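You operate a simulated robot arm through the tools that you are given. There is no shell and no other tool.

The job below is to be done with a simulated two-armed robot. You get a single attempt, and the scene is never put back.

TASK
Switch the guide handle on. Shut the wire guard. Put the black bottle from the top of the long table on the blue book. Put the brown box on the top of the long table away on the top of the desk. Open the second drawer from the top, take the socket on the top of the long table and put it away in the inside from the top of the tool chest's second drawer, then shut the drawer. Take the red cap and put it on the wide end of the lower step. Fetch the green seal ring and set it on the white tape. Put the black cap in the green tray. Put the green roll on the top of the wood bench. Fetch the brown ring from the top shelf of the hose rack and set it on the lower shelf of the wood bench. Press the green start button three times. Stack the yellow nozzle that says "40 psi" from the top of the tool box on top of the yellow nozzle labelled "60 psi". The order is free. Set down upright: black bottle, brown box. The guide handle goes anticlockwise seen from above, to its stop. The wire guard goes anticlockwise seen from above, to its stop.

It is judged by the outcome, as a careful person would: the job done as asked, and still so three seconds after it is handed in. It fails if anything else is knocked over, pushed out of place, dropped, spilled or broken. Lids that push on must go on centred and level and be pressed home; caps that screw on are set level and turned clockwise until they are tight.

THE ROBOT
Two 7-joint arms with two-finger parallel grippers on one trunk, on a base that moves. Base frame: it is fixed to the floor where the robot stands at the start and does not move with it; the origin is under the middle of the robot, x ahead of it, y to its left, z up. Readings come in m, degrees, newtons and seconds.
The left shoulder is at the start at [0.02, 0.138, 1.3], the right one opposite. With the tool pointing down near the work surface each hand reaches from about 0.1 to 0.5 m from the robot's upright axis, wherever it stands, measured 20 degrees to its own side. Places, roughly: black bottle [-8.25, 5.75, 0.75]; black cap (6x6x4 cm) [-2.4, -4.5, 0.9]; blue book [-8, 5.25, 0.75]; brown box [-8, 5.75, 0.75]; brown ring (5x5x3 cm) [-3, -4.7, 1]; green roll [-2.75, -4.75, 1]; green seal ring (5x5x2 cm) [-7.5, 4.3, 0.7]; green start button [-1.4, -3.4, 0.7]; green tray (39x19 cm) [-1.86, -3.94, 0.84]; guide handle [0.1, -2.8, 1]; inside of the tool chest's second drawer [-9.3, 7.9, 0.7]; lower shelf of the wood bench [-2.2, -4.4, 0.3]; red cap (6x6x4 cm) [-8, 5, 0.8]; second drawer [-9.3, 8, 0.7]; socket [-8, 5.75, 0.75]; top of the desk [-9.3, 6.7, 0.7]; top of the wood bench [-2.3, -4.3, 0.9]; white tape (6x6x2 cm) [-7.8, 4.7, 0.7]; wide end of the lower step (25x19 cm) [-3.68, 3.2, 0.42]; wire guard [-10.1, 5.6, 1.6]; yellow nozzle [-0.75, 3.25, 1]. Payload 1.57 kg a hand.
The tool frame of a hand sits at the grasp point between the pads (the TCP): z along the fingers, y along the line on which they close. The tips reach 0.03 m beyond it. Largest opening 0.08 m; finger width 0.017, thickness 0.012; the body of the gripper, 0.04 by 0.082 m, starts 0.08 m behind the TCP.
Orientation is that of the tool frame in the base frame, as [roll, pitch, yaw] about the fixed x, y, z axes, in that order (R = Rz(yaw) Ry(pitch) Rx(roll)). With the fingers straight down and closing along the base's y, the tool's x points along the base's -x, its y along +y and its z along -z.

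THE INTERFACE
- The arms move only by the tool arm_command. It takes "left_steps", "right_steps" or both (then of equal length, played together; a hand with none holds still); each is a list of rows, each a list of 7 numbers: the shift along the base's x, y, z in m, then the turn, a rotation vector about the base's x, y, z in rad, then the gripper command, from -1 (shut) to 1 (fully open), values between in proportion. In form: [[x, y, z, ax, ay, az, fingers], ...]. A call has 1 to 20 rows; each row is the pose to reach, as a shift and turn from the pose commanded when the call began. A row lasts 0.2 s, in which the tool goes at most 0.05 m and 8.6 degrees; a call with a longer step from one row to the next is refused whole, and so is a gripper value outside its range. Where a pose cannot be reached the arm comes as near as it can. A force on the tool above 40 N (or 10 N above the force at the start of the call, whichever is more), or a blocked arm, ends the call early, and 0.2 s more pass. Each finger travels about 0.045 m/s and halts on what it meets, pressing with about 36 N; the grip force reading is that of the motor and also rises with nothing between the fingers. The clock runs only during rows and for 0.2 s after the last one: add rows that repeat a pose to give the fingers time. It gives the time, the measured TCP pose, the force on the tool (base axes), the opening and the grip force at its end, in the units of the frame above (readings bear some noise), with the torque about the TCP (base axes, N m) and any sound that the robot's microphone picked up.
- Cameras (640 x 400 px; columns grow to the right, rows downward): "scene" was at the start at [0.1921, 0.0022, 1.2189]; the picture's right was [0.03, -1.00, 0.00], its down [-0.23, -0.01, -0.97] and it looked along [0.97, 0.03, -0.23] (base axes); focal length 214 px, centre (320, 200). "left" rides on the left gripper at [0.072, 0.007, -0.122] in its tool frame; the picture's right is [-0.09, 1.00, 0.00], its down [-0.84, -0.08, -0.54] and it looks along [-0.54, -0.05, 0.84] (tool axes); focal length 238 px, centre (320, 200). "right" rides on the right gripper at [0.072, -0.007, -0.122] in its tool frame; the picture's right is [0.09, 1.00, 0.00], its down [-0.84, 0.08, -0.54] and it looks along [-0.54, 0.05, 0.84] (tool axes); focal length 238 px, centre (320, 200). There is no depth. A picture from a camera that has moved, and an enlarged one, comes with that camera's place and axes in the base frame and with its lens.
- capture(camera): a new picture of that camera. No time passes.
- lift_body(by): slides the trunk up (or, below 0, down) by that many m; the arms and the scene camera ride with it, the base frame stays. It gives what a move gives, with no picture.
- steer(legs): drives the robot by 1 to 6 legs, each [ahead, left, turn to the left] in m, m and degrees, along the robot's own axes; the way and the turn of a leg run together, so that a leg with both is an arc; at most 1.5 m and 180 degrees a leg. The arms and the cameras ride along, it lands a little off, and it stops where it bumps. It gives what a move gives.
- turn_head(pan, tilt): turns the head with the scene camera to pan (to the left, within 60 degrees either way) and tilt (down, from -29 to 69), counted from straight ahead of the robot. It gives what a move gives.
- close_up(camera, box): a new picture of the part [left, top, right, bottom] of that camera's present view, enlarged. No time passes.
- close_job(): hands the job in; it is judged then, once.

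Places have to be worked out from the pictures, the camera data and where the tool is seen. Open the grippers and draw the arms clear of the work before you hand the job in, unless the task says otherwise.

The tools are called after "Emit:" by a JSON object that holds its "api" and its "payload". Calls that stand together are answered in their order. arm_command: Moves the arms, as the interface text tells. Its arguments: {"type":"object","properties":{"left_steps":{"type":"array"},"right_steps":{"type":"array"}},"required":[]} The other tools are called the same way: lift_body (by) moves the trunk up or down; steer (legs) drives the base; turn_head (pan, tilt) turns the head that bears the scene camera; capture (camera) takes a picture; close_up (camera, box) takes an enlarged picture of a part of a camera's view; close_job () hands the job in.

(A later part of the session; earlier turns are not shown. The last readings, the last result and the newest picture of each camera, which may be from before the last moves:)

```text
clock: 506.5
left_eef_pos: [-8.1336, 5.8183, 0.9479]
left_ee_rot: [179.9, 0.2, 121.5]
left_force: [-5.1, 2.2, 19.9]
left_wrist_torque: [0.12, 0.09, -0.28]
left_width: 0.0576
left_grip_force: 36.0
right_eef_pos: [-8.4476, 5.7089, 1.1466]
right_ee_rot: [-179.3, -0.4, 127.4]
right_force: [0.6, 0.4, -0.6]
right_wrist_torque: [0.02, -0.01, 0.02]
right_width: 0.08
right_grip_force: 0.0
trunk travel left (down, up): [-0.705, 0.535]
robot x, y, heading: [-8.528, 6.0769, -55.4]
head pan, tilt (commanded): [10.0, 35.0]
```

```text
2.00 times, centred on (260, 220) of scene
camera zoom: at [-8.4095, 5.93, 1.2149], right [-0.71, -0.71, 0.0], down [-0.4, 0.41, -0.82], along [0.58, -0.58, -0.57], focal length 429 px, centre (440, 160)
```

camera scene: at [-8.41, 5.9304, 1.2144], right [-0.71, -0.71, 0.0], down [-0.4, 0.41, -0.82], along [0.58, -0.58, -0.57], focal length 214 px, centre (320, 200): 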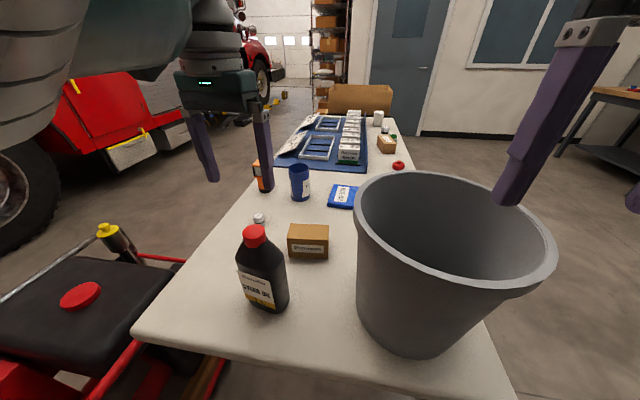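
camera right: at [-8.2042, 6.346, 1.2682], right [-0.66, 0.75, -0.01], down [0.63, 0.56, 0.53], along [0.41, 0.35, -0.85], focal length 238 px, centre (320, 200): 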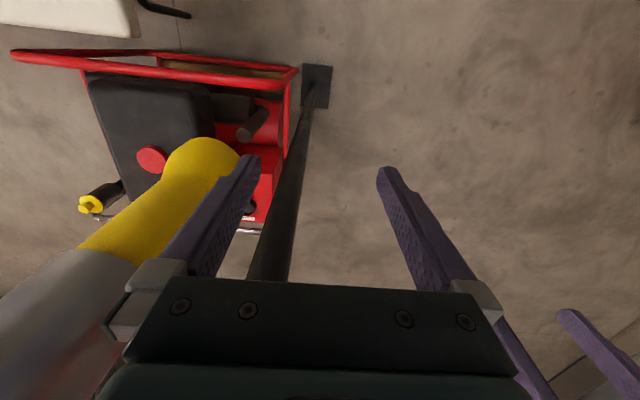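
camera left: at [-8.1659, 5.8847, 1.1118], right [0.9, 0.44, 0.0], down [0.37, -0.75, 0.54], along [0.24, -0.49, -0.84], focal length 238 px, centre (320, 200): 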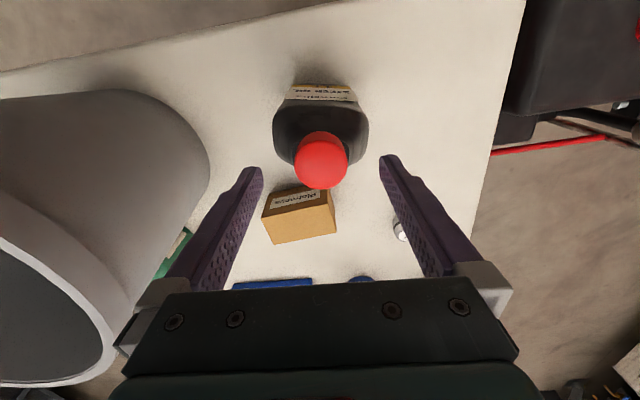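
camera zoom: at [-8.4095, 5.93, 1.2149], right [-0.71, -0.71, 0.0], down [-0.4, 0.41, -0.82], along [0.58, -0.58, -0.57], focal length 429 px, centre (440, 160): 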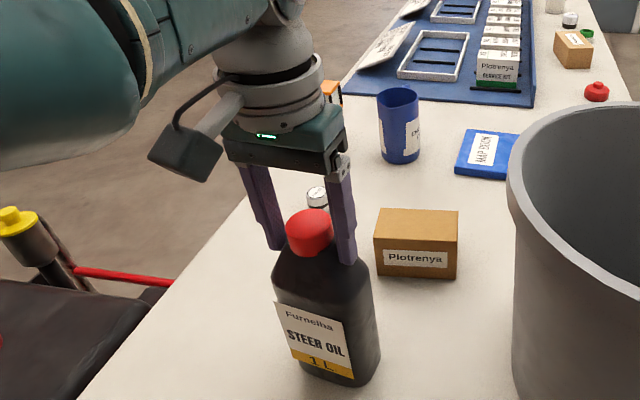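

The fingertips closed on the sloped shoulder (upward force 20 N). I open, raise 2 cm and close again on the cap only.

Emit:
{"api": "arm_command", "payload": {"left_steps": [[0, 0, 0.0, 0, 0, 0, 0.6], [0, 0, 0.0, 0, 0, 0, 0.8], [0, 0, 0.01, 0, 0, 0, 0.8], [0, 0, 0.02, 0, 0, 0, 0.8], [0, 0, 0.02, 0, 0, 0, -1], [0, 0, 0.02, 0, 0, 0, -1], [0, 0, 0.02, 0, 0, 0, -1], [0, 0, 0.02, 0, 0, 0, -1]]}}

Emit:
{"api": "close_up", "payload": {"camera": "scene", "box": [180, 120, 340, 320]}}

```text
clock: 508.3
left_eef_pos: [-8.1339, 5.8197, 0.9644]
left_ee_rot: [179.9, 0.0, 121.5]
left_force: [-0.9, -0.1, 1.5]
left_wrist_torque: [-0.17, 0.35, 0.0]
left_width: 0.0387
left_grip_force: 31.7
right_eef_pos: [-8.45, 5.7094, 1.1457]
right_ee_rot: [-179.3, -0.5, 127.4]
right_force: [-0.1, -0.2, -0.5]
right_wrist_torque: [0.0, 0.01, -0.03]
right_width: 0.0802
right_grip_force: 0.2
trunk travel left (down, up): [-0.705, 0.535]
robot x, y, heading: [-8.5299, 6.0788, -55.2]
head pan, tilt (commanded): [10.0, 35.0]
```

```text
2.00 times, centred on (260, 220) of scene
camera zoom: at [-8.4101, 5.9303, 1.2144], right [-0.71, -0.71, 0.0], down [-0.4, 0.41, -0.82], along [0.58, -0.58, -0.57], focal length 429 px, centre (440, 160)
```

zoom: 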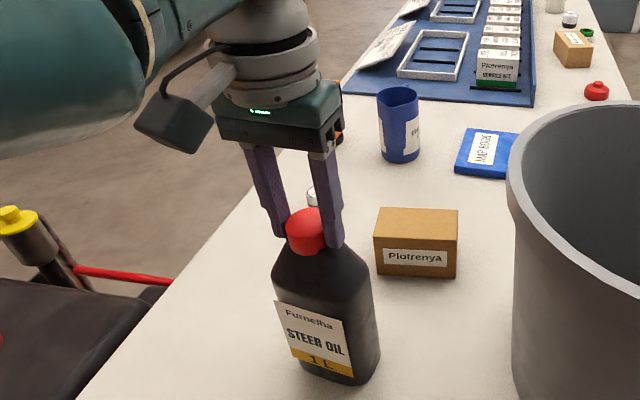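

Now the cap is gripped (0.039 m). I lift slowly and check.

Emit:
{"api": "arm_command", "payload": {"left_steps": [[0, 0, 0.01, 0, 0, 0, -1], [0, 0, 0.03, 0, 0, 0, -1], [0, 0, 0.06, 0, 0, 0, -1], [0, 0, 0.09, 0, 0, 0, -1], [0, 0, 0.12, 0, 0, 0, -1], [0, 0, 0.15, 0, 0, 0, -1]]}}

Emit:
{"api": "capture", "payload": {"camera": "scene"}}

```text
clock: 509.7
left_eef_pos: [-8.1349, 5.8197, 1.1154]
left_ee_rot: [179.9, -0.1, 121.6]
left_force: [0.2, 0.2, -9.3]
left_wrist_torque: [0.01, 0.01, -0.03]
left_width: 0.0381
left_grip_force: 36.2
right_eef_pos: [-8.4503, 5.7104, 1.1456]
right_ee_rot: [-179.3, -0.4, 127.4]
right_force: [-0.2, -0.4, -1.2]
right_wrist_torque: [0.03, 0.02, 0.01]
right_width: 0.08
right_grip_force: 0.1
trunk travel left (down, up): [-0.705, 0.535]
robot x, y, heading: [-8.5246, 6.0739, -55.1]
head pan, tilt (commanded): [10.0, 35.0]
```

```text
taken
camera scene: at [-8.4104, 5.9307, 1.2142], right [-0.71, -0.71, 0.0], down [-0.41, 0.41, -0.82], along [0.58, -0.58, -0.57], focal length 214 px, centre (320, 200)
```

scene: 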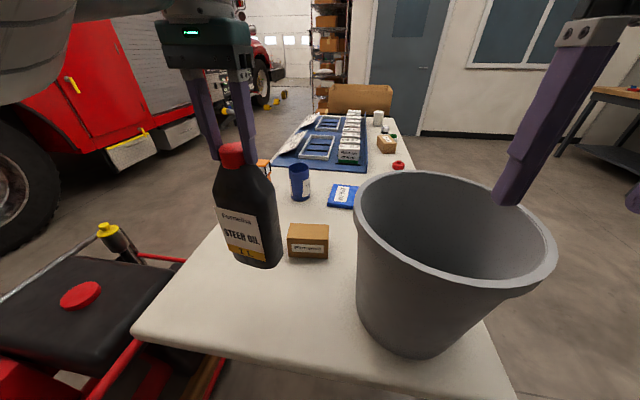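

The bottle hangs upright (~0.95 kg). I back out from the table end, sidestep right around the corner, and go along to the far side by the book.

Emit:
{"api": "lift_body", "payload": {"by": 0.1}}

Emit:
{"api": "steer", "payload": {"legs": [[-0.28, 0, 0], [0, -1.0, 0], [1.25, 0, 0], [0, 0, 90]]}}

Emit:
{"api": "turn_head", "payload": {"pan": 0, "tilt": 30}}

Emit:
{"api": "capture", "payload": {"camera": "scene"}}

```text
clock: 511.1
left_eef_pos: [-8.1352, 5.8201, 1.2155]
left_ee_rot: [179.9, -0.1, 121.6]
left_force: [0.1, -0.5, -10.3]
left_wrist_torque: [0.02, -0.01, -0.04]
left_width: 0.0381
left_grip_force: 35.9
right_eef_pos: [-8.451, 5.7102, 1.2455]
right_ee_rot: [-179.3, -0.5, 127.4]
right_force: [0.5, -0.8, 0.8]
right_wrist_torque: [-0.01, 0.02, 0.03]
right_width: 0.0796
right_grip_force: 0.0
trunk travel left (down, up): [-0.805, 0.435]
robot x, y, heading: [-8.5262, 6.0764, -55.3]
head pan, tilt (commanded): [10.0, 35.0]
```

```text
clock: 527.6
left_eef_pos: [-8.5458, 5.0826, 1.2152]
left_ee_rot: [179.9, -0.1, -147.9]
left_force: [0.6, 0.5, -9.4]
left_wrist_torque: [-0.01, -0.04, 0.01]
left_width: 0.0378
left_grip_force: 35.9
right_eef_pos: [-8.4327, 4.7684, 1.246]
right_ee_rot: [-179.4, -0.4, -142.1]
right_force: [0.1, 0.7, 0.6]
right_wrist_torque: [0.0, 0.0, -0.01]
right_width: 0.0799
right_grip_force: 0.0
trunk travel left (down, up): [-0.805, 0.435]
robot x, y, heading: [-8.7989, 4.686, 35.4]
head pan, tilt (commanded): [10.0, 35.0]
```

```text
clock: 528.4
left_eef_pos: [-8.5459, 5.0815, 1.2142]
left_ee_rot: [179.8, -0.1, -147.9]
left_force: [-0.4, 0.8, -8.7]
left_wrist_torque: [0.01, -0.01, -0.01]
left_width: 0.0379
left_grip_force: 36.1
right_eef_pos: [-8.434, 4.7679, 1.2453]
right_ee_rot: [-179.3, -0.4, -142.1]
right_force: [0.0, 0.7, 0.4]
right_wrist_torque: [0.04, 0.01, 0.0]
right_width: 0.0799
right_grip_force: 0.0
trunk travel left (down, up): [-0.805, 0.435]
robot x, y, heading: [-8.7991, 4.6884, 35.3]
head pan, tilt (commanded): [0.0, 30.0]
```

```text
taken
camera scene: at [-8.6439, 4.7953, 1.322], right [0.58, -0.82, 0.0], down [-0.41, -0.29, -0.87], along [0.71, 0.5, -0.5], focal length 214 px, centre (320, 200)
```

scene: 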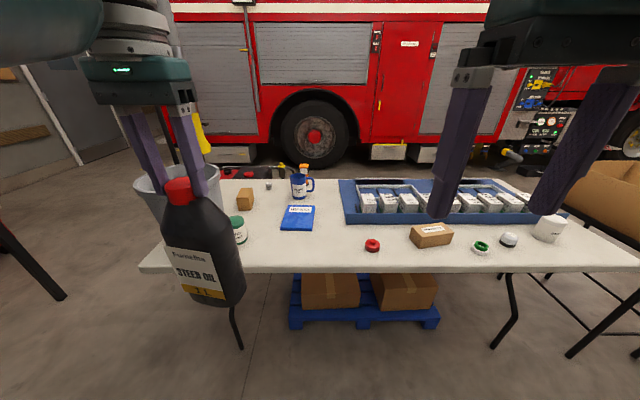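

The book is at s 3.40–3.61, n≈-8.99 (centre ≈(-8.02,5.36)). I drive 0.52 m ahead and 0.07 m right to bring the bottle over it.

Emit:
{"api": "steer", "payload": {"legs": [[0.5, -0.07, 0]]}}

Emit:
{"api": "capture", "payload": {"camera": "scene"}}

Emit:
{"api": "capture", "payload": {"camera": "left"}}

```text
clock: 531.3
left_eef_pos: [-8.1017, 5.3126, 1.2153]
left_ee_rot: [179.9, -0.1, -147.8]
left_force: [0.5, 0.1, -10.3]
left_wrist_torque: [0.04, 0.01, -0.01]
left_width: 0.0382
left_grip_force: 35.5
right_eef_pos: [-7.9893, 4.9994, 1.2459]
right_ee_rot: [-179.3, -0.4, -141.9]
right_force: [0.0, -0.7, 0.7]
right_wrist_torque: [0.01, -0.02, -0.01]
right_width: 0.0802
right_grip_force: 0.0
trunk travel left (down, up): [-0.805, 0.435]
robot x, y, heading: [-8.3527, 4.9186, 35.5]
head pan, tilt (commanded): [0.0, 30.0]
```

```text
taken
camera scene: at [-8.2002, 5.0263, 1.322], right [0.58, -0.81, 0.0], down [-0.41, -0.29, -0.87], along [0.7, 0.5, -0.5], focal length 214 px, centre (320, 200)
```

scene: 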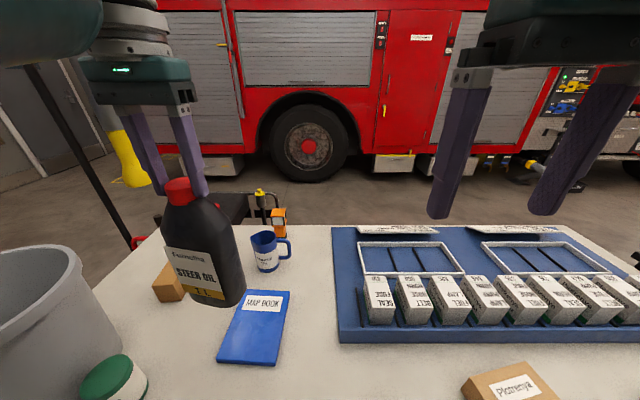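

```text
taken
camera left: at [-8.166, 5.2815, 1.3379], right [-0.45, 0.89, 0.0], down [0.75, 0.38, 0.54], along [0.48, 0.25, -0.84], focal length 238 px, centre (320, 200)
```

left: 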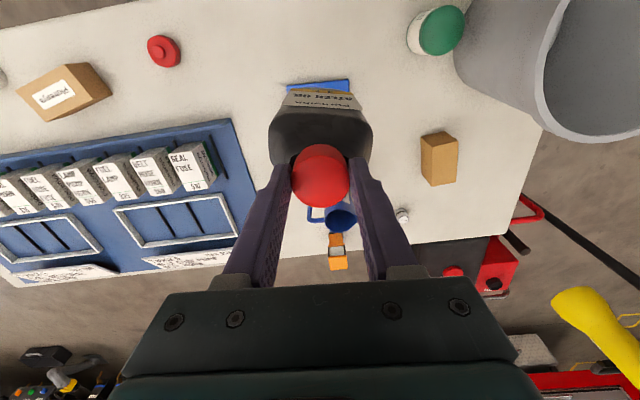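

The bottle is laterally aligned with the book; it needs ~7.5 cm more forward. I drive 4 cm ahead, lower the trunk 0.12 m and extend the arm 3.5 cm.

Emit:
{"api": "steer", "payload": {"legs": [[0.04, 0, 0]]}}

Emit:
{"api": "lift_body", "payload": {"by": -0.12}}

Emit:
{"api": "arm_command", "payload": {"left_steps": [[0.012, 0.008, 0, 0, 0, 0, -1], [0.024, 0.016, -0.01, 0, 0, 0, -1], [0.028, 0.02, -0.03, 0, 0, 0, -1], [0.028, 0.02, -0.05, 0, 0, 0, -1]]}}

Emit:
{"api": "capture", "payload": {"camera": "scene"}}

Emit:
{"api": "capture", "payload": {"camera": "left"}}

```text
clock: 532.2
left_eef_pos: [-8.0699, 5.3362, 1.2144]
left_ee_rot: [179.9, -0.2, -147.8]
left_force: [0.5, 0.1, -9.1]
left_wrist_torque: [-0.03, 0.03, -0.03]
left_width: 0.0379
left_grip_force: 35.8
right_eef_pos: [-7.9557, 5.0237, 1.245]
right_ee_rot: [-179.3, -0.6, -141.8]
right_force: [-0.4, -0.2, -1.0]
right_wrist_torque: [-0.01, 0.01, 0.01]
right_width: 0.0801
right_grip_force: 0.0
trunk travel left (down, up): [-0.805, 0.435]
robot x, y, heading: [-8.3208, 4.9423, 35.8]
head pan, tilt (commanded): [0.0, 30.0]
```

```text
clock: 533.7
left_eef_pos: [-8.0704, 5.3352, 1.0951]
left_ee_rot: [179.9, -0.1, -147.8]
left_force: [-0.5, -0.6, -9.4]
left_wrist_torque: [0.0, 0.02, -0.02]
left_width: 0.0378
left_grip_force: 36.5
right_eef_pos: [-7.9569, 5.0219, 1.126]
right_ee_rot: [-179.3, -0.5, -141.9]
right_force: [0.3, 0.0, -0.3]
right_wrist_torque: [0.03, -0.01, 0.02]
right_width: 0.0801
right_grip_force: 0.0
trunk travel left (down, up): [-0.685, 0.555]
robot x, y, heading: [-8.322, 4.9426, 35.6]
head pan, tilt (commanded): [0.0, 30.0]
```

```text
clock: 534.7
left_eef_pos: [-8.044, 5.3564, 1.045]
left_ee_rot: [179.8, -0.2, -147.8]
left_force: [-0.5, -0.1, -8.3]
left_wrist_torque: [-0.01, -0.01, 0.01]
left_width: 0.0379
left_grip_force: 36.0
right_eef_pos: [-7.9576, 5.0232, 1.1261]
right_ee_rot: [-179.4, -0.7, -141.9]
right_force: [0.4, -0.4, -0.2]
right_wrist_torque: [0.02, 0.0, 0.01]
right_width: 0.08
right_grip_force: 0.1
trunk travel left (down, up): [-0.685, 0.555]
robot x, y, heading: [-8.322, 4.9382, 35.4]
head pan, tilt (commanded): [0.0, 30.0]
```

```text
taken
camera scene: at [-8.168, 5.0492, 1.202], right [0.58, -0.81, 0.0], down [-0.41, -0.29, -0.87], along [0.7, 0.5, -0.5], focal length 214 px, centre (320, 200)
```

scene: 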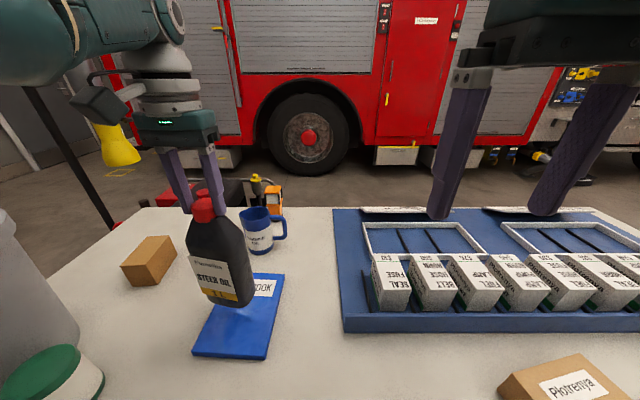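

```text
taken
camera left: at [-8.1064, 5.3243, 1.1672], right [-0.45, 0.89, 0.0], down [0.75, 0.38, 0.54], along [0.48, 0.24, -0.84], focal length 238 px, centre (320, 200)
```

left: 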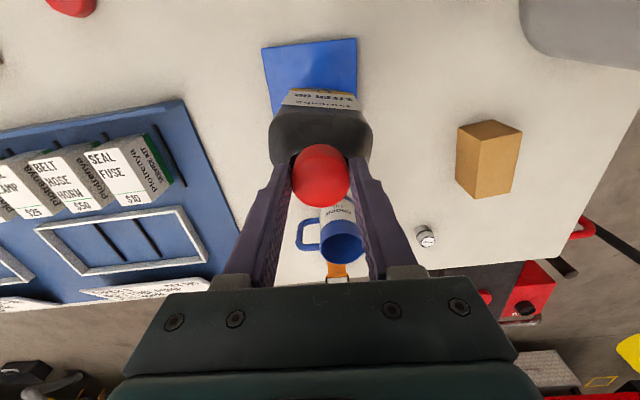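

Bottle is ~1 cm off the book's centre line. I shift (+6,−7) mm and lower 4.5 cm.

Emit:
{"api": "arm_command", "payload": {"left_steps": [[0.006, -0.007, 0, 0, 0, 0, -1], [0.006, -0.007, -0.015, 0, 0, 0, -1], [0.006, -0.007, -0.03, 0, 0, 0, -1], [0.006, -0.007, -0.045, 0, 0, 0, -1]]}}

Emit:
{"api": "close_up", "payload": {"camera": "scene", "box": [140, 200, 340, 380]}}

Emit:
{"api": "capture", "payload": {"camera": "left"}}

```text
clock: 535.7
left_eef_pos: [-8.0358, 5.3486, 1.0003]
left_ee_rot: [179.8, -0.2, -147.7]
left_force: [-0.3, 0.0, -9.4]
left_wrist_torque: [-0.02, 0.01, -0.03]
left_width: 0.0379
left_grip_force: 35.3
right_eef_pos: [-7.9562, 5.0225, 1.1253]
right_ee_rot: [-179.3, -0.6, -141.9]
right_force: [-0.1, 0.3, 0.0]
right_wrist_torque: [0.0, 0.02, 0.02]
right_width: 0.08
right_grip_force: 0.1
trunk travel left (down, up): [-0.685, 0.555]
robot x, y, heading: [-8.3188, 4.9381, 35.5]
head pan, tilt (commanded): [0.0, 30.0]
```

```text
2.22 times, centred on (240, 290) of scene
camera zoom: at [-8.168, 5.0493, 1.202], right [0.58, -0.81, 0.0], down [-0.41, -0.29, -0.87], along [0.7, 0.5, -0.5], focal length 477 px, centre (498, 0)
```

zoom: 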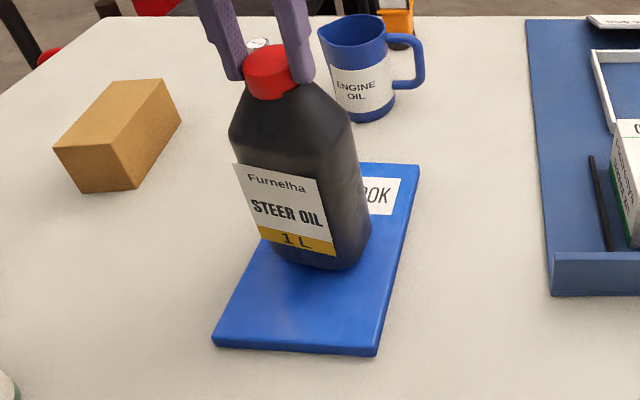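

```text
taken
camera left: at [-8.1002, 5.3175, 1.1228], right [-0.45, 0.89, 0.0], down [0.75, 0.38, 0.54], along [0.48, 0.24, -0.84], focal length 238 px, centre (320, 200)
```

left: 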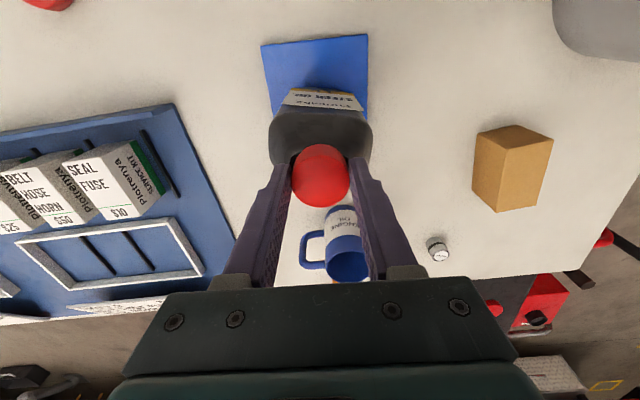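

Well placed over the book. I lower in small steps until contact.

Emit:
{"api": "arm_command", "payload": {"left_steps": [[0, 0, -0.006, 0, 0, 0, -1], [0, 0, -0.011, 0, 0, 0, -1], [0, 0, -0.014, 0, 0, 0, -1]]}}

Emit:
{"api": "close_up", "payload": {"camera": "scene", "box": [140, 200, 340, 380]}}

```text
clock: 536.5
left_eef_pos: [-8.0395, 5.3463, 0.987]
left_ee_rot: [-180.0, -0.2, -147.8]
left_force: [0.1, -0.3, -10.0]
left_wrist_torque: [-0.02, 0.03, -0.03]
left_width: 0.0377
left_grip_force: 35.8
left hand out of reach, approached as far as the arm can: row 3
right_eef_pos: [-7.9569, 5.0231, 1.125]
right_ee_rot: [-179.3, -0.7, -141.9]
right_force: [0.1, 0.3, -0.8]
right_wrist_torque: [-0.01, -0.02, -0.03]
right_width: 0.0801
right_grip_force: 0.1
trunk travel left (down, up): [-0.685, 0.555]
robot x, y, heading: [-8.3196, 4.9411, 35.6]
head pan, tilt (commanded): [0.0, 30.0]
```

```text
2.22 times, centred on (240, 290) of scene
camera zoom: at [-8.1679, 5.0493, 1.202], right [0.58, -0.81, 0.0], down [-0.41, -0.29, -0.87], along [0.7, 0.5, -0.5], focal length 477 px, centre (498, 0)
```

zoom: 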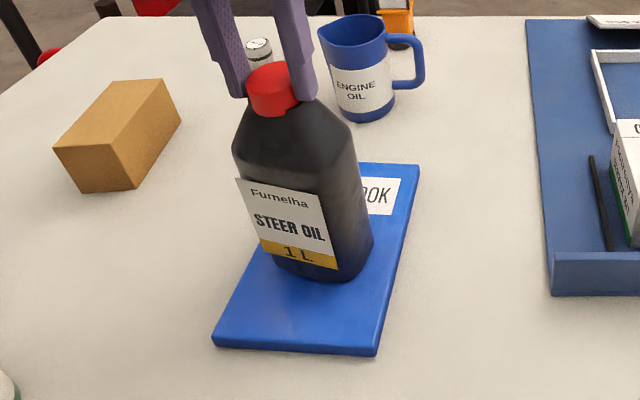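

The arm is at its reach limit, so I finish the descent with the trunk in small steps.

Emit:
{"api": "lift_body", "payload": {"by": -0.005}}

Emit:
{"api": "lift_body", "payload": {"by": -0.004}}

Emit:
{"api": "close_up", "payload": {"camera": "scene", "box": [140, 200, 340, 380]}}

```text
clock: 537.0
left_eef_pos: [-8.0384, 5.3502, 0.9853]
left_ee_rot: [180.0, 0.2, -147.8]
left_force: [-4.4, -7.0, 24.7]
left_wrist_torque: [-0.35, 0.32, 0.32]
left_width: 0.0381
left_grip_force: 35.8
right_eef_pos: [-7.9566, 5.0238, 1.1211]
right_ee_rot: [-179.3, -0.5, -141.9]
right_force: [-0.3, -0.4, -0.5]
right_wrist_torque: [-0.02, -0.01, 0.01]
right_width: 0.0802
right_grip_force: 0.0
trunk travel left (down, up): [-0.68, 0.56]
robot x, y, heading: [-8.32, 4.9415, 35.6]
head pan, tilt (commanded): [0.0, 30.0]
```

```text
clock: 537.6
left_eef_pos: [-8.0367, 5.35, 0.9808]
left_ee_rot: [179.9, 0.2, -147.8]
left_force: [-1.3, -2.6, 24.7]
left_wrist_torque: [0.14, -0.32, 0.29]
left_width: 0.0376
left_grip_force: 36.0
right_eef_pos: [-7.9553, 5.0242, 1.1171]
right_ee_rot: [-179.3, -0.4, -141.9]
right_force: [-0.4, 0.9, 0.7]
right_wrist_torque: [0.02, 0.0, 0.04]
right_width: 0.0799
right_grip_force: 0.1
trunk travel left (down, up): [-0.676, 0.564]
robot x, y, heading: [-8.32, 4.94, 35.6]
head pan, tilt (commanded): [0.0, 30.0]
```

```text
2.22 times, centred on (240, 290) of scene
camera zoom: at [-8.1666, 5.051, 1.1936], right [0.58, -0.81, 0.0], down [-0.41, -0.29, -0.87], along [0.71, 0.5, -0.5], focal length 477 px, centre (498, 0)
```

zoom: 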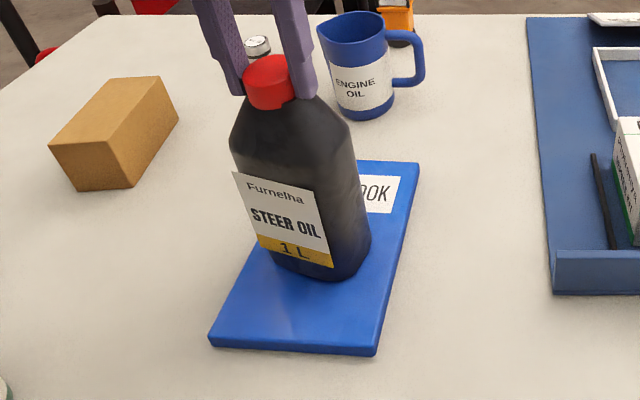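

The bottle stands on the book (strong upward force). I relax 3 mm, then open the fingers and rise.

Emit:
{"api": "lift_body", "payload": {"by": 0.004}}

Emit:
{"api": "arm_command", "payload": {"left_steps": [[0, 0, 0, 0, 0, 0, -0.1], [0, 0, 0, 0, 0, 0, 0.1], [0, 0, 0, 0, 0, 0, 0.4], [0, 0, 0, 0, 0, 0, 0.7], [0, 0, 0.015, 0, 0, 0, 0.8], [0, 0, 0.035, 0, 0, 0, 0.8], [0, 0, 0.06, 0, 0, 0, 0.8]]}}

Emit:
{"api": "close_up", "payload": {"camera": "scene", "box": [140, 180, 340, 360]}}

```text
clock: 538.1
left_eef_pos: [-8.0403, 5.3472, 0.981]
left_ee_rot: [179.8, -0.4, -147.9]
left_force: [1.4, 0.6, -4.4]
left_wrist_torque: [0.52, -0.27, -0.01]
left_width: 0.038
left_grip_force: 35.9
right_eef_pos: [-7.9565, 5.0244, 1.1198]
right_ee_rot: [-179.3, -0.5, -141.9]
right_force: [-0.1, -0.4, 0.3]
right_wrist_torque: [-0.02, 0.0, 0.02]
right_width: 0.0799
right_grip_force: 0.0
trunk travel left (down, up): [-0.68, 0.56]
robot x, y, heading: [-8.3215, 4.9372, 35.7]
head pan, tilt (commanded): [0.0, 30.0]
```

```text
clock: 539.7
left_eef_pos: [-8.0316, 5.3513, 1.0396]
left_ee_rot: [180.0, -0.2, -147.7]
left_force: [0.1, 0.1, 1.1]
left_wrist_torque: [0.03, 0.0, 0.0]
left_width: 0.0719
left_grip_force: 0.0
left hand out of reach, approached as far as the arm can: row 6, 7
right_eef_pos: [-7.9575, 5.0242, 1.1212]
right_ee_rot: [-179.4, -0.6, -141.9]
right_force: [-0.8, 0.2, 0.6]
right_wrist_torque: [-0.04, 0.02, -0.01]
right_width: 0.0798
right_grip_force: 0.0
trunk travel left (down, up): [-0.68, 0.56]
robot x, y, heading: [-8.3229, 4.9418, 35.3]
head pan, tilt (commanded): [0.0, 30.0]
```

```text
2.22 times, centred on (240, 270) of scene
camera zoom: at [-8.1676, 5.0499, 1.1972], right [0.58, -0.81, 0.0], down [-0.41, -0.29, -0.87], along [0.71, 0.5, -0.5], focal length 477 px, centre (498, 44)
```

zoom: 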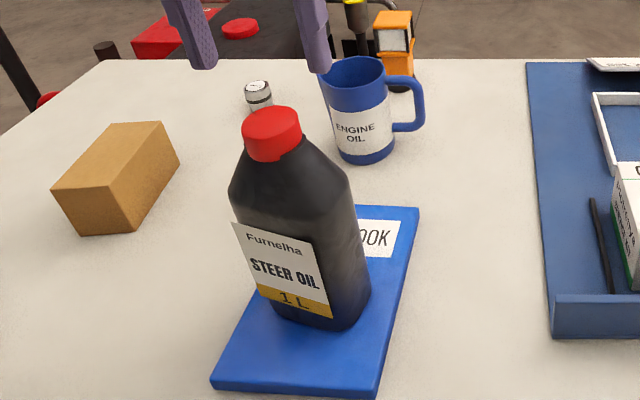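

The bottle stands upright on the Map Book. I lift the trunk, back away and go around to the table's end again for the brown box.

Emit:
{"api": "lift_body", "payload": {"by": 0.14}}

Emit:
{"api": "steer", "payload": {"legs": [[-0.52, 0, 0], [0, 0, -90], [-1.3, 0, 0]]}}

Emit:
{"api": "capture", "payload": {"camera": "scene"}}

```text
clock: 541.4
left_eef_pos: [-8.0309, 5.3519, 1.1792]
left_ee_rot: [179.9, -0.2, -147.8]
left_force: [-0.2, 0.1, 0.4]
left_wrist_torque: [0.0, 0.02, 0.02]
left_width: 0.0718
left_grip_force: 0.0
right_eef_pos: [-7.9558, 5.0224, 1.2608]
right_ee_rot: [-179.4, -0.5, -141.9]
right_force: [0.2, -0.3, -0.5]
right_wrist_torque: [-0.03, 0.03, 0.01]
right_width: 0.0804
right_grip_force: 0.1
trunk travel left (down, up): [-0.82, 0.42]
robot x, y, heading: [-8.3237, 4.9394, 35.5]
head pan, tilt (commanded): [0.0, 30.0]
```

```text
clock: 554.3
left_eef_pos: [-9.1249, 5.4195, 1.1813]
left_ee_rot: [179.9, -0.2, 124.2]
left_force: [0.1, 0.5, -0.8]
left_wrist_torque: [0.0, -0.02, 0.01]
left_width: 0.0721
left_grip_force: 0.0
right_eef_pos: [-9.4511, 5.3354, 1.261]
right_ee_rot: [-179.5, -0.5, 129.9]
right_force: [-0.1, 0.2, 0.3]
right_wrist_torque: [-0.02, 0.02, -0.01]
right_width: 0.0802
right_grip_force: 0.1
trunk travel left (down, up): [-0.82, 0.42]
robot x, y, heading: [-9.547, 5.6996, -52.6]
head pan, tilt (commanded): [0.0, 30.0]
```

```text
taken
camera scene: at [-9.4309, 5.5451, 1.3372], right [-0.79, -0.61, 0.0], down [-0.3, 0.4, -0.87], along [0.53, -0.69, -0.5], focal length 214 px, centre (320, 200)
```

scene: 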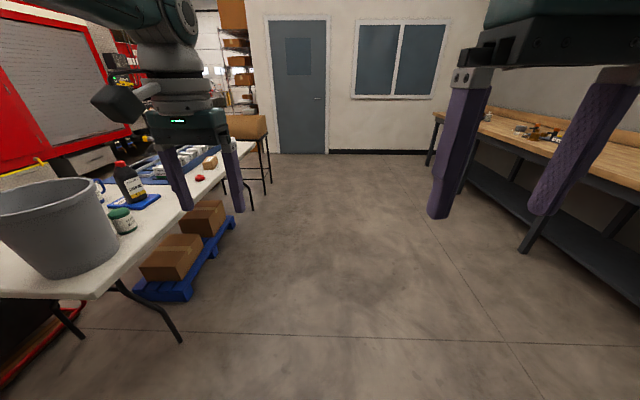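

Near here should be the wire guard (≈(-10.1,5.6,1.6)). I look to my right before turning.

Emit:
{"api": "turn_head", "payload": {"pan": -60, "tilt": 0}}

Emit:
{"api": "capture", "payload": {"camera": "scene"}}

```text
clock: 555.6
left_eef_pos: [-9.1237, 5.4194, 1.1791]
left_ee_rot: [179.9, -0.2, 124.1]
left_force: [-0.1, -0.5, 0.1]
left_wrist_torque: [-0.01, 0.01, -0.01]
left_width: 0.0719
left_grip_force: 0.0
right_eef_pos: [-9.451, 5.3363, 1.2621]
right_ee_rot: [-179.5, -0.5, 129.9]
right_force: [1.2, 0.1, -0.6]
right_wrist_torque: [0.01, 0.0, 0.0]
right_width: 0.08
right_grip_force: 0.0
trunk travel left (down, up): [-0.82, 0.42]
robot x, y, heading: [-9.5469, 5.698, -52.5]
head pan, tilt (commanded): [-60.0, 0.0]
```

```text
taken
camera scene: at [-9.5203, 5.5339, 1.3855], right [-0.92, 0.38, 0.0], down [0.0, 0.0, -1.0], along [-0.38, -0.92, 0.0], focal length 214 px, centre (320, 200)
```

scene: 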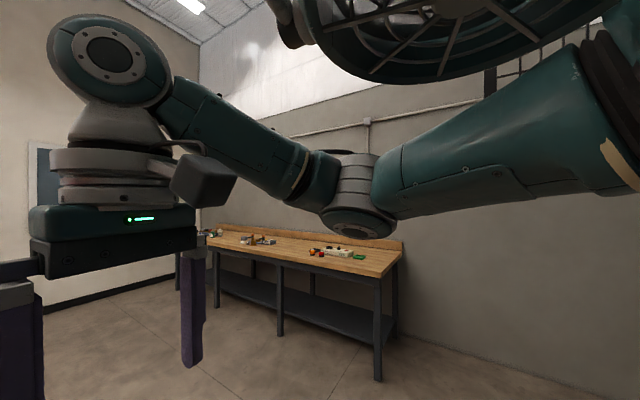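

A round mesh guard hangs just above my right arm. I lower the trunk, move ahead 0.8 m away from it, and turn to look at it from a distance.

Emit:
{"api": "lift_body", "payload": {"by": -0.15}}

Emit:
{"api": "steer", "payload": {"legs": [[0.8, 0, 0], [0, 0, -125]]}}

Emit:
{"api": "turn_head", "payload": {"pan": -20, "tilt": -10}}

Emit:
{"api": "capture", "payload": {"camera": "scene"}}

```text
clock: 557.4
left_eef_pos: [-9.1232, 5.4202, 1.03]
left_ee_rot: [179.9, -0.2, 124.2]
left_force: [0.7, 0.4, 1.0]
left_wrist_torque: [-0.02, -0.06, -0.02]
left_width: 0.072
left_grip_force: 0.0
right_eef_pos: [-9.4502, 5.3351, 1.1111]
right_ee_rot: [-179.4, -0.4, 129.9]
right_force: [-0.4, -1.6, -0.4]
right_wrist_torque: [-0.01, 0.01, 0.03]
right_width: 0.0801
right_grip_force: 0.1
trunk travel left (down, up): [-0.67, 0.57]
robot x, y, heading: [-9.5436, 5.7004, -52.6]
head pan, tilt (commanded): [-60.0, 0.0]
```

```text
clock: 566.9
left_eef_pos: [-9.5249, 4.8787, 1.0313]
left_ee_rot: [179.9, -0.2, -0.9]
left_force: [-1.4, 0.0, -0.2]
left_wrist_torque: [0.0, 0.0, 0.01]
left_width: 0.0721
left_grip_force: 0.1
right_eef_pos: [-9.4076, 5.1951, 1.1105]
right_ee_rot: [-179.3, -0.5, 5.0]
right_force: [-0.1, 0.0, 0.4]
right_wrist_torque: [-0.02, -0.02, 0.02]
right_width: 0.08
right_grip_force: 0.1
trunk travel left (down, up): [-0.67, 0.57]
robot x, y, heading: [-9.0539, 5.0657, -177.9]
head pan, tilt (commanded): [-60.0, 0.0]
```

```text
clock: 568.0
left_eef_pos: [-9.5247, 4.879, 1.0304]
left_ee_rot: [179.9, -0.2, -1.0]
left_force: [-0.5, 0.2, -0.1]
left_wrist_torque: [-0.02, 0.03, -0.01]
left_width: 0.0718
left_grip_force: 0.0
right_eef_pos: [-9.4076, 5.1959, 1.1119]
right_ee_rot: [-179.3, -0.5, 4.9]
right_force: [-0.1, -0.4, 0.0]
right_wrist_torque: [-0.04, -0.01, 0.02]
right_width: 0.08
right_grip_force: 0.1
trunk travel left (down, up): [-0.67, 0.57]
robot x, y, heading: [-9.0573, 5.0635, -177.4]
head pan, tilt (commanded): [-20.0, -10.0]
```

```text
taken
camera scene: at [-9.2376, 5.0854, 1.2508], right [0.3, 0.95, 0.0], down [-0.17, 0.05, -0.98], along [-0.94, 0.3, 0.17], focal length 214 px, centre (320, 200)
```

scene: 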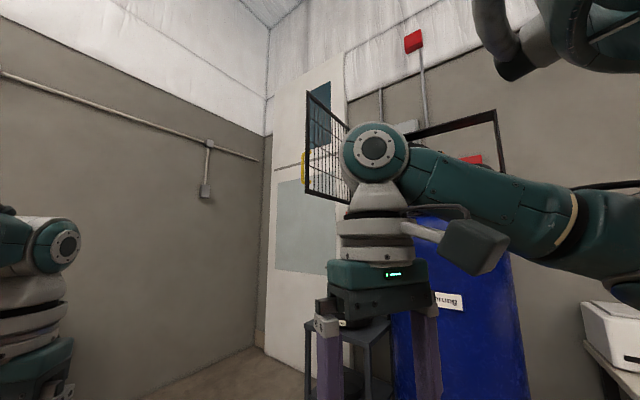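

The wire guard is a hinged mesh panel above the blue tank, partly hidden by my arm. I turn left 25° so my arm leaves the line of sight and look again.

Emit:
{"api": "steer", "payload": {"legs": [[0, 0, 27]]}}

Emit:
{"api": "turn_head", "payload": {"pan": -58, "tilt": -10}}

Emit:
{"api": "capture", "payload": {"camera": "scene"}}

Emit:
{"api": "close_up", "payload": {"camera": "scene", "box": [200, 60, 440, 260]}}

```text
clock: 569.7
left_eef_pos: [-9.3902, 4.6868, 1.029]
left_ee_rot: [179.9, -0.2, 25.9]
left_force: [-0.2, -0.1, 0.6]
left_wrist_torque: [-0.02, -0.01, -0.02]
left_width: 0.0721
left_grip_force: 0.0
right_eef_pos: [-9.4293, 5.0219, 1.1112]
right_ee_rot: [-179.4, -0.5, 31.8]
right_force: [-0.3, 0.3, -0.8]
right_wrist_torque: [0.01, -0.02, 0.02]
right_width: 0.0801
right_grip_force: 0.1
trunk travel left (down, up): [-0.67, 0.57]
robot x, y, heading: [-9.0559, 5.0679, -150.5]
head pan, tilt (commanded): [-20.0, -10.0]
```

```text
clock: 570.8
left_eef_pos: [-9.3904, 4.6865, 1.0303]
left_ee_rot: [179.8, -0.1, 26.1]
left_force: [0.9, -0.5, 0.1]
left_wrist_torque: [0.0, 0.03, -0.01]
left_width: 0.0722
left_grip_force: 0.0
right_eef_pos: [-9.4281, 5.0218, 1.1106]
right_ee_rot: [-179.4, -0.6, 31.8]
right_force: [-0.2, -1.3, 0.1]
right_wrist_torque: [0.01, 0.01, -0.02]
right_width: 0.0802
right_grip_force: 0.1
trunk travel left (down, up): [-0.67, 0.57]
robot x, y, heading: [-9.0564, 5.0639, -150.4]
head pan, tilt (commanded): [-58.0, -10.0]
```

```text
taken
camera scene: at [-9.2186, 5.0554, 1.2508], right [0.48, 0.88, 0.0], down [-0.15, 0.08, -0.98], along [-0.86, 0.47, 0.17], focal length 214 px, centre (320, 200)
```

scene: 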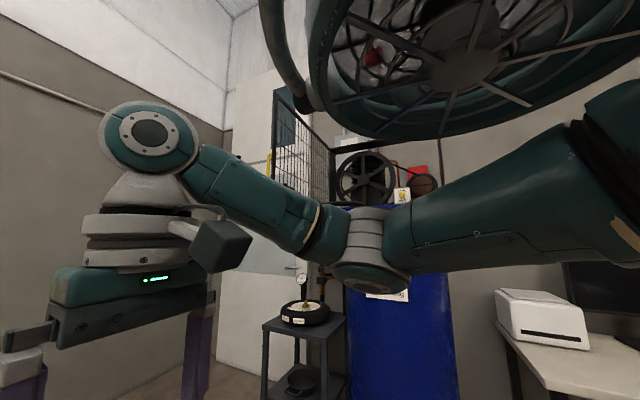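

```text
2.00 times, centred on (320, 160) of scene
camera zoom: at [-9.2186, 5.0554, 1.2508], right [0.48, 0.88, 0.0], down [-0.15, 0.08, -0.98], along [-0.86, 0.47, 0.17], focal length 429 px, centre (320, 280)
```

zoom: 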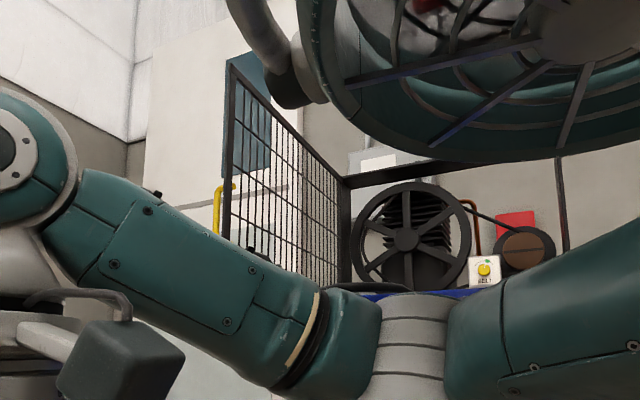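

The guard is a mesh panel (z≈1.41–1.81) hinged near (-10.31,5.76), open toward +n; closing means pushing its free end toward −s/−n (anticlockwise). I position in front-left of it, facing the compressor, to measure precisely.

Emit:
{"api": "steer", "payload": {"legs": [[0, 0, -84.6], [0, 0.8, 0]]}}

Emit:
{"api": "turn_head", "payload": {"pan": -5, "tilt": -15}}

Emit:
{"api": "capture", "payload": {"camera": "scene"}}

```text
clock: 578.7
left_eef_pos: [-10.1262, 4.8715, 1.0311]
left_ee_rot: [179.9, -0.1, -56.5]
left_force: [-0.5, 0.3, 0.4]
left_wrist_torque: [-0.02, -0.04, -0.01]
left_width: 0.0719
left_grip_force: 0.1
right_eef_pos: [-9.7985, 4.9519, 1.1103]
right_ee_rot: [-179.4, -0.5, -50.8]
right_force: [0.0, 0.2, 0.2]
right_wrist_torque: [-0.04, 0.01, -0.05]
right_width: 0.08
right_grip_force: 0.0
trunk travel left (down, up): [-0.67, 0.57]
robot x, y, heading: [-9.7148, 4.5924, 126.6]
head pan, tilt (commanded): [-58.0, -10.0]
```

```text
clock: 579.9
left_eef_pos: [-10.1263, 4.8703, 1.0297]
left_ee_rot: [179.9, -0.2, -56.5]
left_force: [0.2, 0.5, 0.7]
left_wrist_torque: [-0.03, -0.05, -0.02]
left_width: 0.0719
left_grip_force: 0.2
right_eef_pos: [-9.7979, 4.9524, 1.1103]
right_ee_rot: [-179.4, -0.5, -50.7]
right_force: [-0.8, -0.3, -0.2]
right_wrist_torque: [-0.01, -0.02, -0.03]
right_width: 0.08
right_grip_force: 0.2
trunk travel left (down, up): [-0.67, 0.57]
robot x, y, heading: [-9.708, 4.5885, 126.9]
head pan, tilt (commanded): [-5.0, -15.0]
```

```text
taken
camera scene: at [-9.8109, 4.7367, 1.258], right [0.85, 0.53, 0.0], down [-0.14, 0.22, -0.97], along [-0.51, 0.82, 0.26], focal length 214 px, centre (320, 200)
```

scene: 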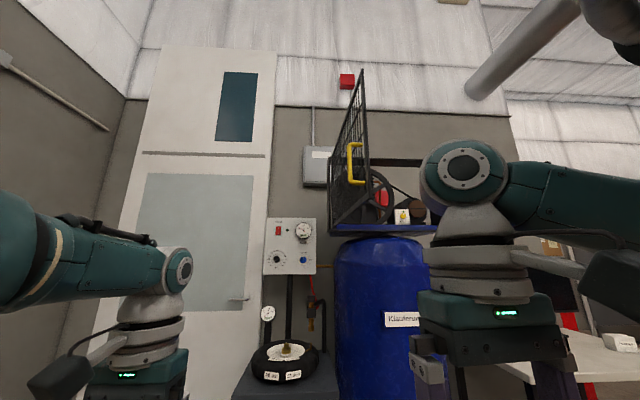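

I zoom in on the guard to get its bottom bar and handle.

Emit:
{"api": "close_up", "payload": {"camera": "scene", "box": [300, 50, 460, 250]}}

```text
2.00 times, centred on (380, 150) of scene
camera zoom: at [-9.8109, 4.7367, 1.258], right [0.85, 0.53, 0.0], down [-0.14, 0.22, -0.97], along [-0.51, 0.82, 0.26], focal length 429 px, centre (200, 300)
```

zoom: 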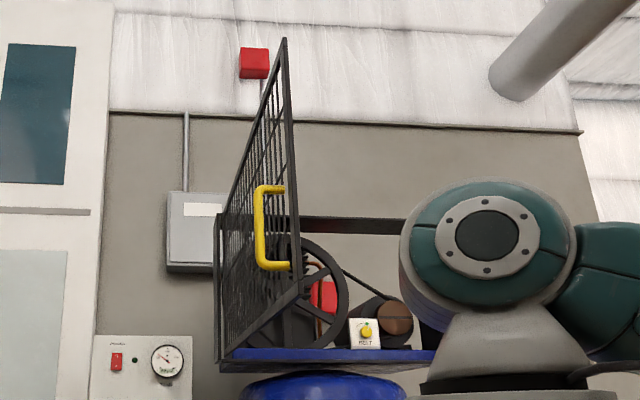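

The guard's free edge is at (-9.98,5.265), hinge (-10.385,5.80), z 1.41–1.82, with the yellow handle on its left face. Plan: stand right of it with trunk raised, reach with the left hand (tool down, closed) to its left side and sweep it right, then push it shut from the front. First raise the trunk and shift right.

Emit:
{"api": "lift_body", "payload": {"by": 0.3}}

Emit:
{"api": "steer", "payload": {"legs": [[0.0, -0.38, -1.9]]}}

Emit:
{"api": "arm_command", "payload": {"left_steps": [[-0.018, -0.03, 0.02, 0, 0, 0, -1], [-0.037, -0.059, 0.04, 0, 0, 0, -1], [-0.055, -0.089, 0.06, 0, 0, 0, -1], [-0.073, -0.119, 0.08, 0, 0, 0, -1], [-0.092, -0.148, 0.1, 0, 0, 0, -1], [-0.11, -0.178, 0.12, 0, 0, 0, -1]]}}

Emit:
{"api": "capture", "payload": {"camera": "scene"}}

```text
clock: 582.9
left_eef_pos: [-10.1255, 4.8703, 1.3293]
left_ee_rot: [179.9, -0.2, -56.5]
left_force: [0.6, -0.8, -0.4]
left_wrist_torque: [0.03, 0.03, 0.0]
left_width: 0.0719
left_grip_force: 0.1
right_eef_pos: [-9.8001, 4.9521, 1.41]
right_ee_rot: [-179.4, -0.5, -50.7]
right_force: [0.5, 0.3, 0.1]
right_wrist_torque: [0.02, -0.02, 0.02]
right_width: 0.0802
right_grip_force: 0.0
trunk travel left (down, up): [-0.97, 0.27]
robot x, y, heading: [-9.7043, 4.59, 126.7]
head pan, tilt (commanded): [-5.0, -15.0]
```

```text
clock: 585.3
left_eef_pos: [-9.8069, 5.108, 1.3304]
left_ee_rot: [179.9, -0.2, -58.7]
left_force: [-0.2, 0.9, 0.5]
left_wrist_torque: [-0.01, 0.01, 0.0]
left_width: 0.0718
left_grip_force: 0.2
right_eef_pos: [-9.4777, 5.1773, 1.4104]
right_ee_rot: [-179.5, -0.5, -52.6]
right_force: [0.4, -0.1, 0.4]
right_wrist_torque: [0.01, 0.01, 0.04]
right_width: 0.08
right_grip_force: 0.1
trunk travel left (down, up): [-0.97, 0.27]
robot x, y, heading: [-9.4008, 4.8098, 124.9]
head pan, tilt (commanded): [-5.0, -15.0]
```

```text
clock: 586.8
left_eef_pos: [-9.9405, 4.939, 1.3899]
left_ee_rot: [-179.9, -9.6, -59.3]
left_force: [0.7, -0.5, 0.1]
left_wrist_torque: [0.0, 0.0, -0.03]
left_width: 0.0
left_grip_force: 21.7
left hand out of reach, approached as far as the arm can: row 1, 2, 3, 4, 5, 6
right_eef_pos: [-9.4776, 5.1774, 1.4116]
right_ee_rot: [-179.3, -0.5, -52.7]
right_force: [0.4, -1.1, -0.4]
right_wrist_torque: [0.03, 0.0, -0.03]
right_width: 0.0799
right_grip_force: 0.1
trunk travel left (down, up): [-0.97, 0.27]
robot x, y, heading: [-9.3976, 4.8077, 124.4]
head pan, tilt (commanded): [-5.0, -15.0]
stopped in row 6 (left hand): the arm was blocked; the commanded pose is now the measured one
```

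```text
taken
camera scene: at [-9.4971, 4.9623, 1.558], right [0.87, 0.5, 0.0], down [-0.13, 0.22, -0.97], along [-0.48, 0.84, 0.26], focal length 214 px, centre (320, 200)
```

scene: 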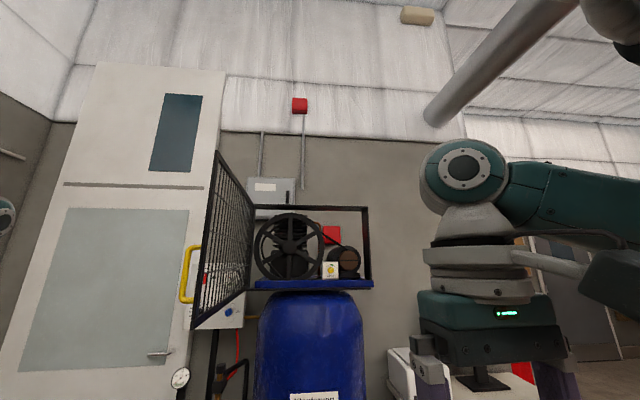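

Clear view now: the guard hinges at the cage's left post and must swing right onto the cage frame. The left hand is 0.37 m out to the left; I raise the trunk 7 cm and drive ahead 0.4 m so the hand comes to the guard's left side.

Emit:
{"api": "lift_body", "payload": {"by": 0.07}}

Emit:
{"api": "steer", "payload": {"legs": [[0.3, 0, 0.6]]}}

Emit:
{"api": "turn_head", "payload": {"pan": 35, "tilt": 0}}

Emit:
{"api": "capture", "payload": {"camera": "scene"}}

Emit:
{"api": "capture", "payload": {"camera": "left"}}

```text
clock: 587.8
left_eef_pos: [-9.9401, 4.9404, 1.4616]
left_ee_rot: [-179.8, -9.5, -59.4]
left_force: [0.8, 0.4, -0.1]
left_wrist_torque: [0.0, 0.04, -0.03]
left_width: 0.0
left_grip_force: 20.8
right_eef_pos: [-9.4772, 5.1774, 1.48]
right_ee_rot: [-179.4, -0.5, -52.7]
right_force: [0.5, -0.1, 0.3]
right_wrist_torque: [-0.02, 0.01, -0.02]
right_width: 0.0799
right_grip_force: 0.1
trunk travel left (down, up): [-1.04, 0.2]
robot x, y, heading: [-9.4002, 4.8104, 124.4]
head pan, tilt (commanded): [-5.0, -15.0]
```

```text
clock: 589.9
left_eef_pos: [-10.1138, 5.1788, 1.461]
left_ee_rot: [-179.9, -9.6, -58.7]
left_force: [-0.3, -0.3, 0.3]
left_wrist_torque: [0.03, -0.01, 0.01]
left_width: 0.0001
left_grip_force: 21.0
right_eef_pos: [-9.6544, 5.4224, 1.4804]
right_ee_rot: [-179.4, -0.5, -52.1]
right_force: [1.2, 0.3, -0.1]
right_wrist_torque: [-0.03, 0.0, -0.01]
right_width: 0.0803
right_grip_force: 0.0
trunk travel left (down, up): [-1.04, 0.2]
robot x, y, heading: [-9.5728, 5.0577, 125.4]
head pan, tilt (commanded): [-5.0, -15.0]
```

```text
clock: 591.0
left_eef_pos: [-10.1143, 5.1801, 1.4602]
left_ee_rot: [-179.9, -9.7, -58.8]
left_force: [0.2, -0.2, -0.5]
left_wrist_torque: [-0.04, 0.0, -0.04]
left_width: 0.0003
left_grip_force: 21.6
right_eef_pos: [-9.6547, 5.4222, 1.4806]
right_ee_rot: [-179.4, -0.4, -52.2]
right_force: [-0.8, -1.0, 0.6]
right_wrist_torque: [-0.01, 0.0, 0.01]
right_width: 0.0799
right_grip_force: 0.1
trunk travel left (down, up): [-1.04, 0.2]
robot x, y, heading: [-9.5747, 5.0564, 125.2]
head pan, tilt (commanded): [35.0, 0.0]
```

```text
taken
camera scene: at [-9.7157, 5.1684, 1.6056], right [0.34, 0.94, 0.0], down [0.0, 0.0, -1.0], along [-0.94, 0.34, 0.0], focal length 214 px, centre (320, 200)
```

scene: 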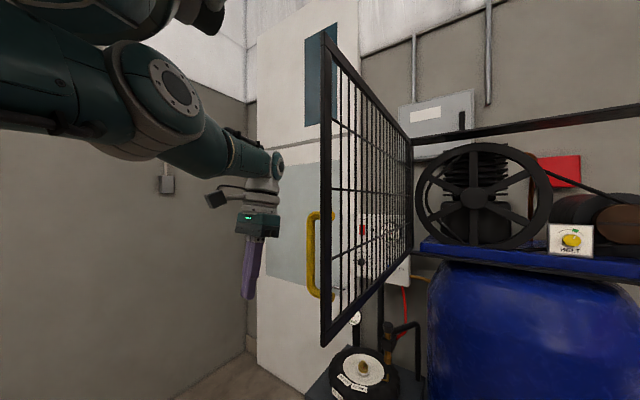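

```text
taken
camera left: at [-10.0932, 5.1341, 1.5937], right [-0.9, -0.44, -0.02], down [-0.41, 0.82, 0.39], along [-0.16, 0.36, -0.92], focal length 238 px, centre (320, 200)
```

left: 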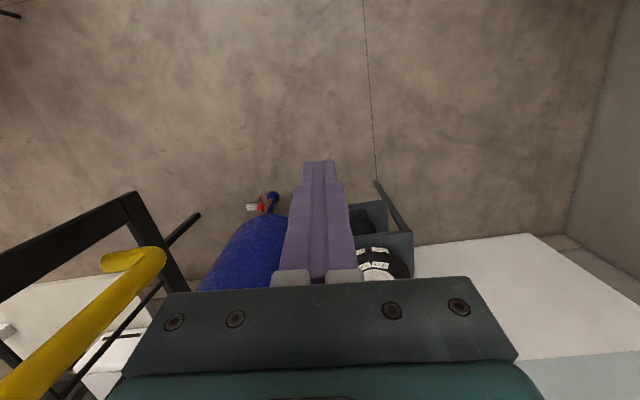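

The left hand is on the guard's left side, as planned. I centre the head, creep 0.1 m ahead, then sweep the hand right to contact.

Emit:
{"api": "turn_head", "payload": {"pan": 0, "tilt": 5}}

Emit:
{"api": "steer", "payload": {"legs": [[0.1, 0, 0]]}}

Emit:
{"api": "arm_command", "payload": {"left_steps": [[0.033, 0.025, 0, 0, 0, 0, -1], [0.0663, 0.05, 0, 0, 0, 0, -1], [0.0925, 0.068, 0, 0, 0, 0, -1], [0.1187, 0.0858, 0, 0, 0, 0, -1], [0.1449, 0.1036, 0, 0, 0, 0, -1]]}}

Emit:
{"api": "capture", "payload": {"camera": "scene"}}

```text
clock: 592.0
left_eef_pos: [-10.113, 5.179, 1.4611]
left_ee_rot: [-179.9, -9.7, -58.8]
left_force: [0.3, -0.4, 0.1]
left_wrist_torque: [-0.01, -0.01, -0.04]
left_width: 0.0
left_grip_force: 21.2
right_eef_pos: [-9.6543, 5.4234, 1.4803]
right_ee_rot: [-179.4, -0.5, -52.1]
right_force: [0.3, 0.4, 0.8]
right_wrist_torque: [0.01, 0.01, -0.01]
right_width: 0.0803
right_grip_force: 0.1
trunk travel left (down, up): [-1.04, 0.2]
robot x, y, heading: [-9.5741, 5.06, 125.2]
head pan, tilt (commanded): [0.0, 5.0]
```

```text
clock: 593.1
left_eef_pos: [-10.1733, 5.2617, 1.4614]
left_ee_rot: [-179.8, -9.6, -58.6]
left_force: [-0.3, -0.7, 0.9]
left_wrist_torque: [0.02, -0.03, 0.02]
left_width: 0.0
left_grip_force: 21.0
right_eef_pos: [-9.7137, 5.5055, 1.4802]
right_ee_rot: [-179.2, -0.5, -52.0]
right_force: [-0.1, -0.6, -0.1]
right_wrist_torque: [0.0, -0.01, 0.0]
right_width: 0.0799
right_grip_force: 0.0
trunk travel left (down, up): [-1.04, 0.2]
robot x, y, heading: [-9.6304, 5.1452, 125.2]
head pan, tilt (commanded): [0.0, 5.0]
```

```text
clock: 594.3
left_eef_pos: [-10.0433, 5.3901, 1.4612]
left_ee_rot: [-179.8, -9.8, -58.6]
left_force: [0.8, -0.7, -0.7]
left_wrist_torque: [0.01, -0.01, -0.01]
left_width: 0.0
left_grip_force: 21.2
left hand out of reach, approached as far as the arm can: row 1, 2, 3, 4, 5
right_eef_pos: [-9.7138, 5.5043, 1.4804]
right_ee_rot: [-179.4, -0.5, -51.9]
right_force: [0.0, 0.1, 0.8]
right_wrist_torque: [0.01, -0.02, 0.02]
right_width: 0.08
right_grip_force: 0.1
trunk travel left (down, up): [-1.04, 0.2]
robot x, y, heading: [-9.6311, 5.1387, 125.6]
head pan, tilt (commanded): [0.0, 5.0]
```

```text
taken
camera scene: at [-9.7428, 5.2949, 1.5976], right [0.81, 0.58, 0.0], down [0.05, -0.07, -1.0], along [-0.58, 0.81, -0.09], focal length 214 px, centre (320, 200)
```

scene: 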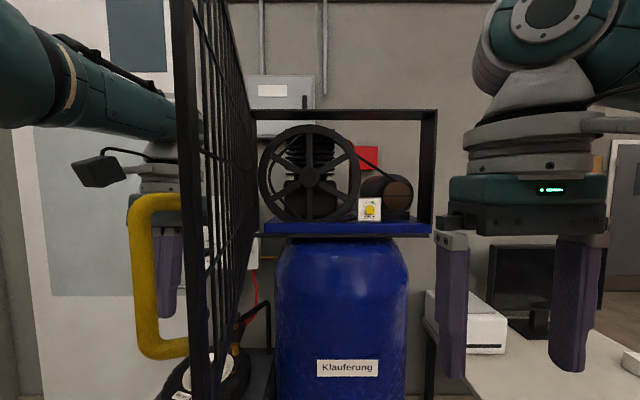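

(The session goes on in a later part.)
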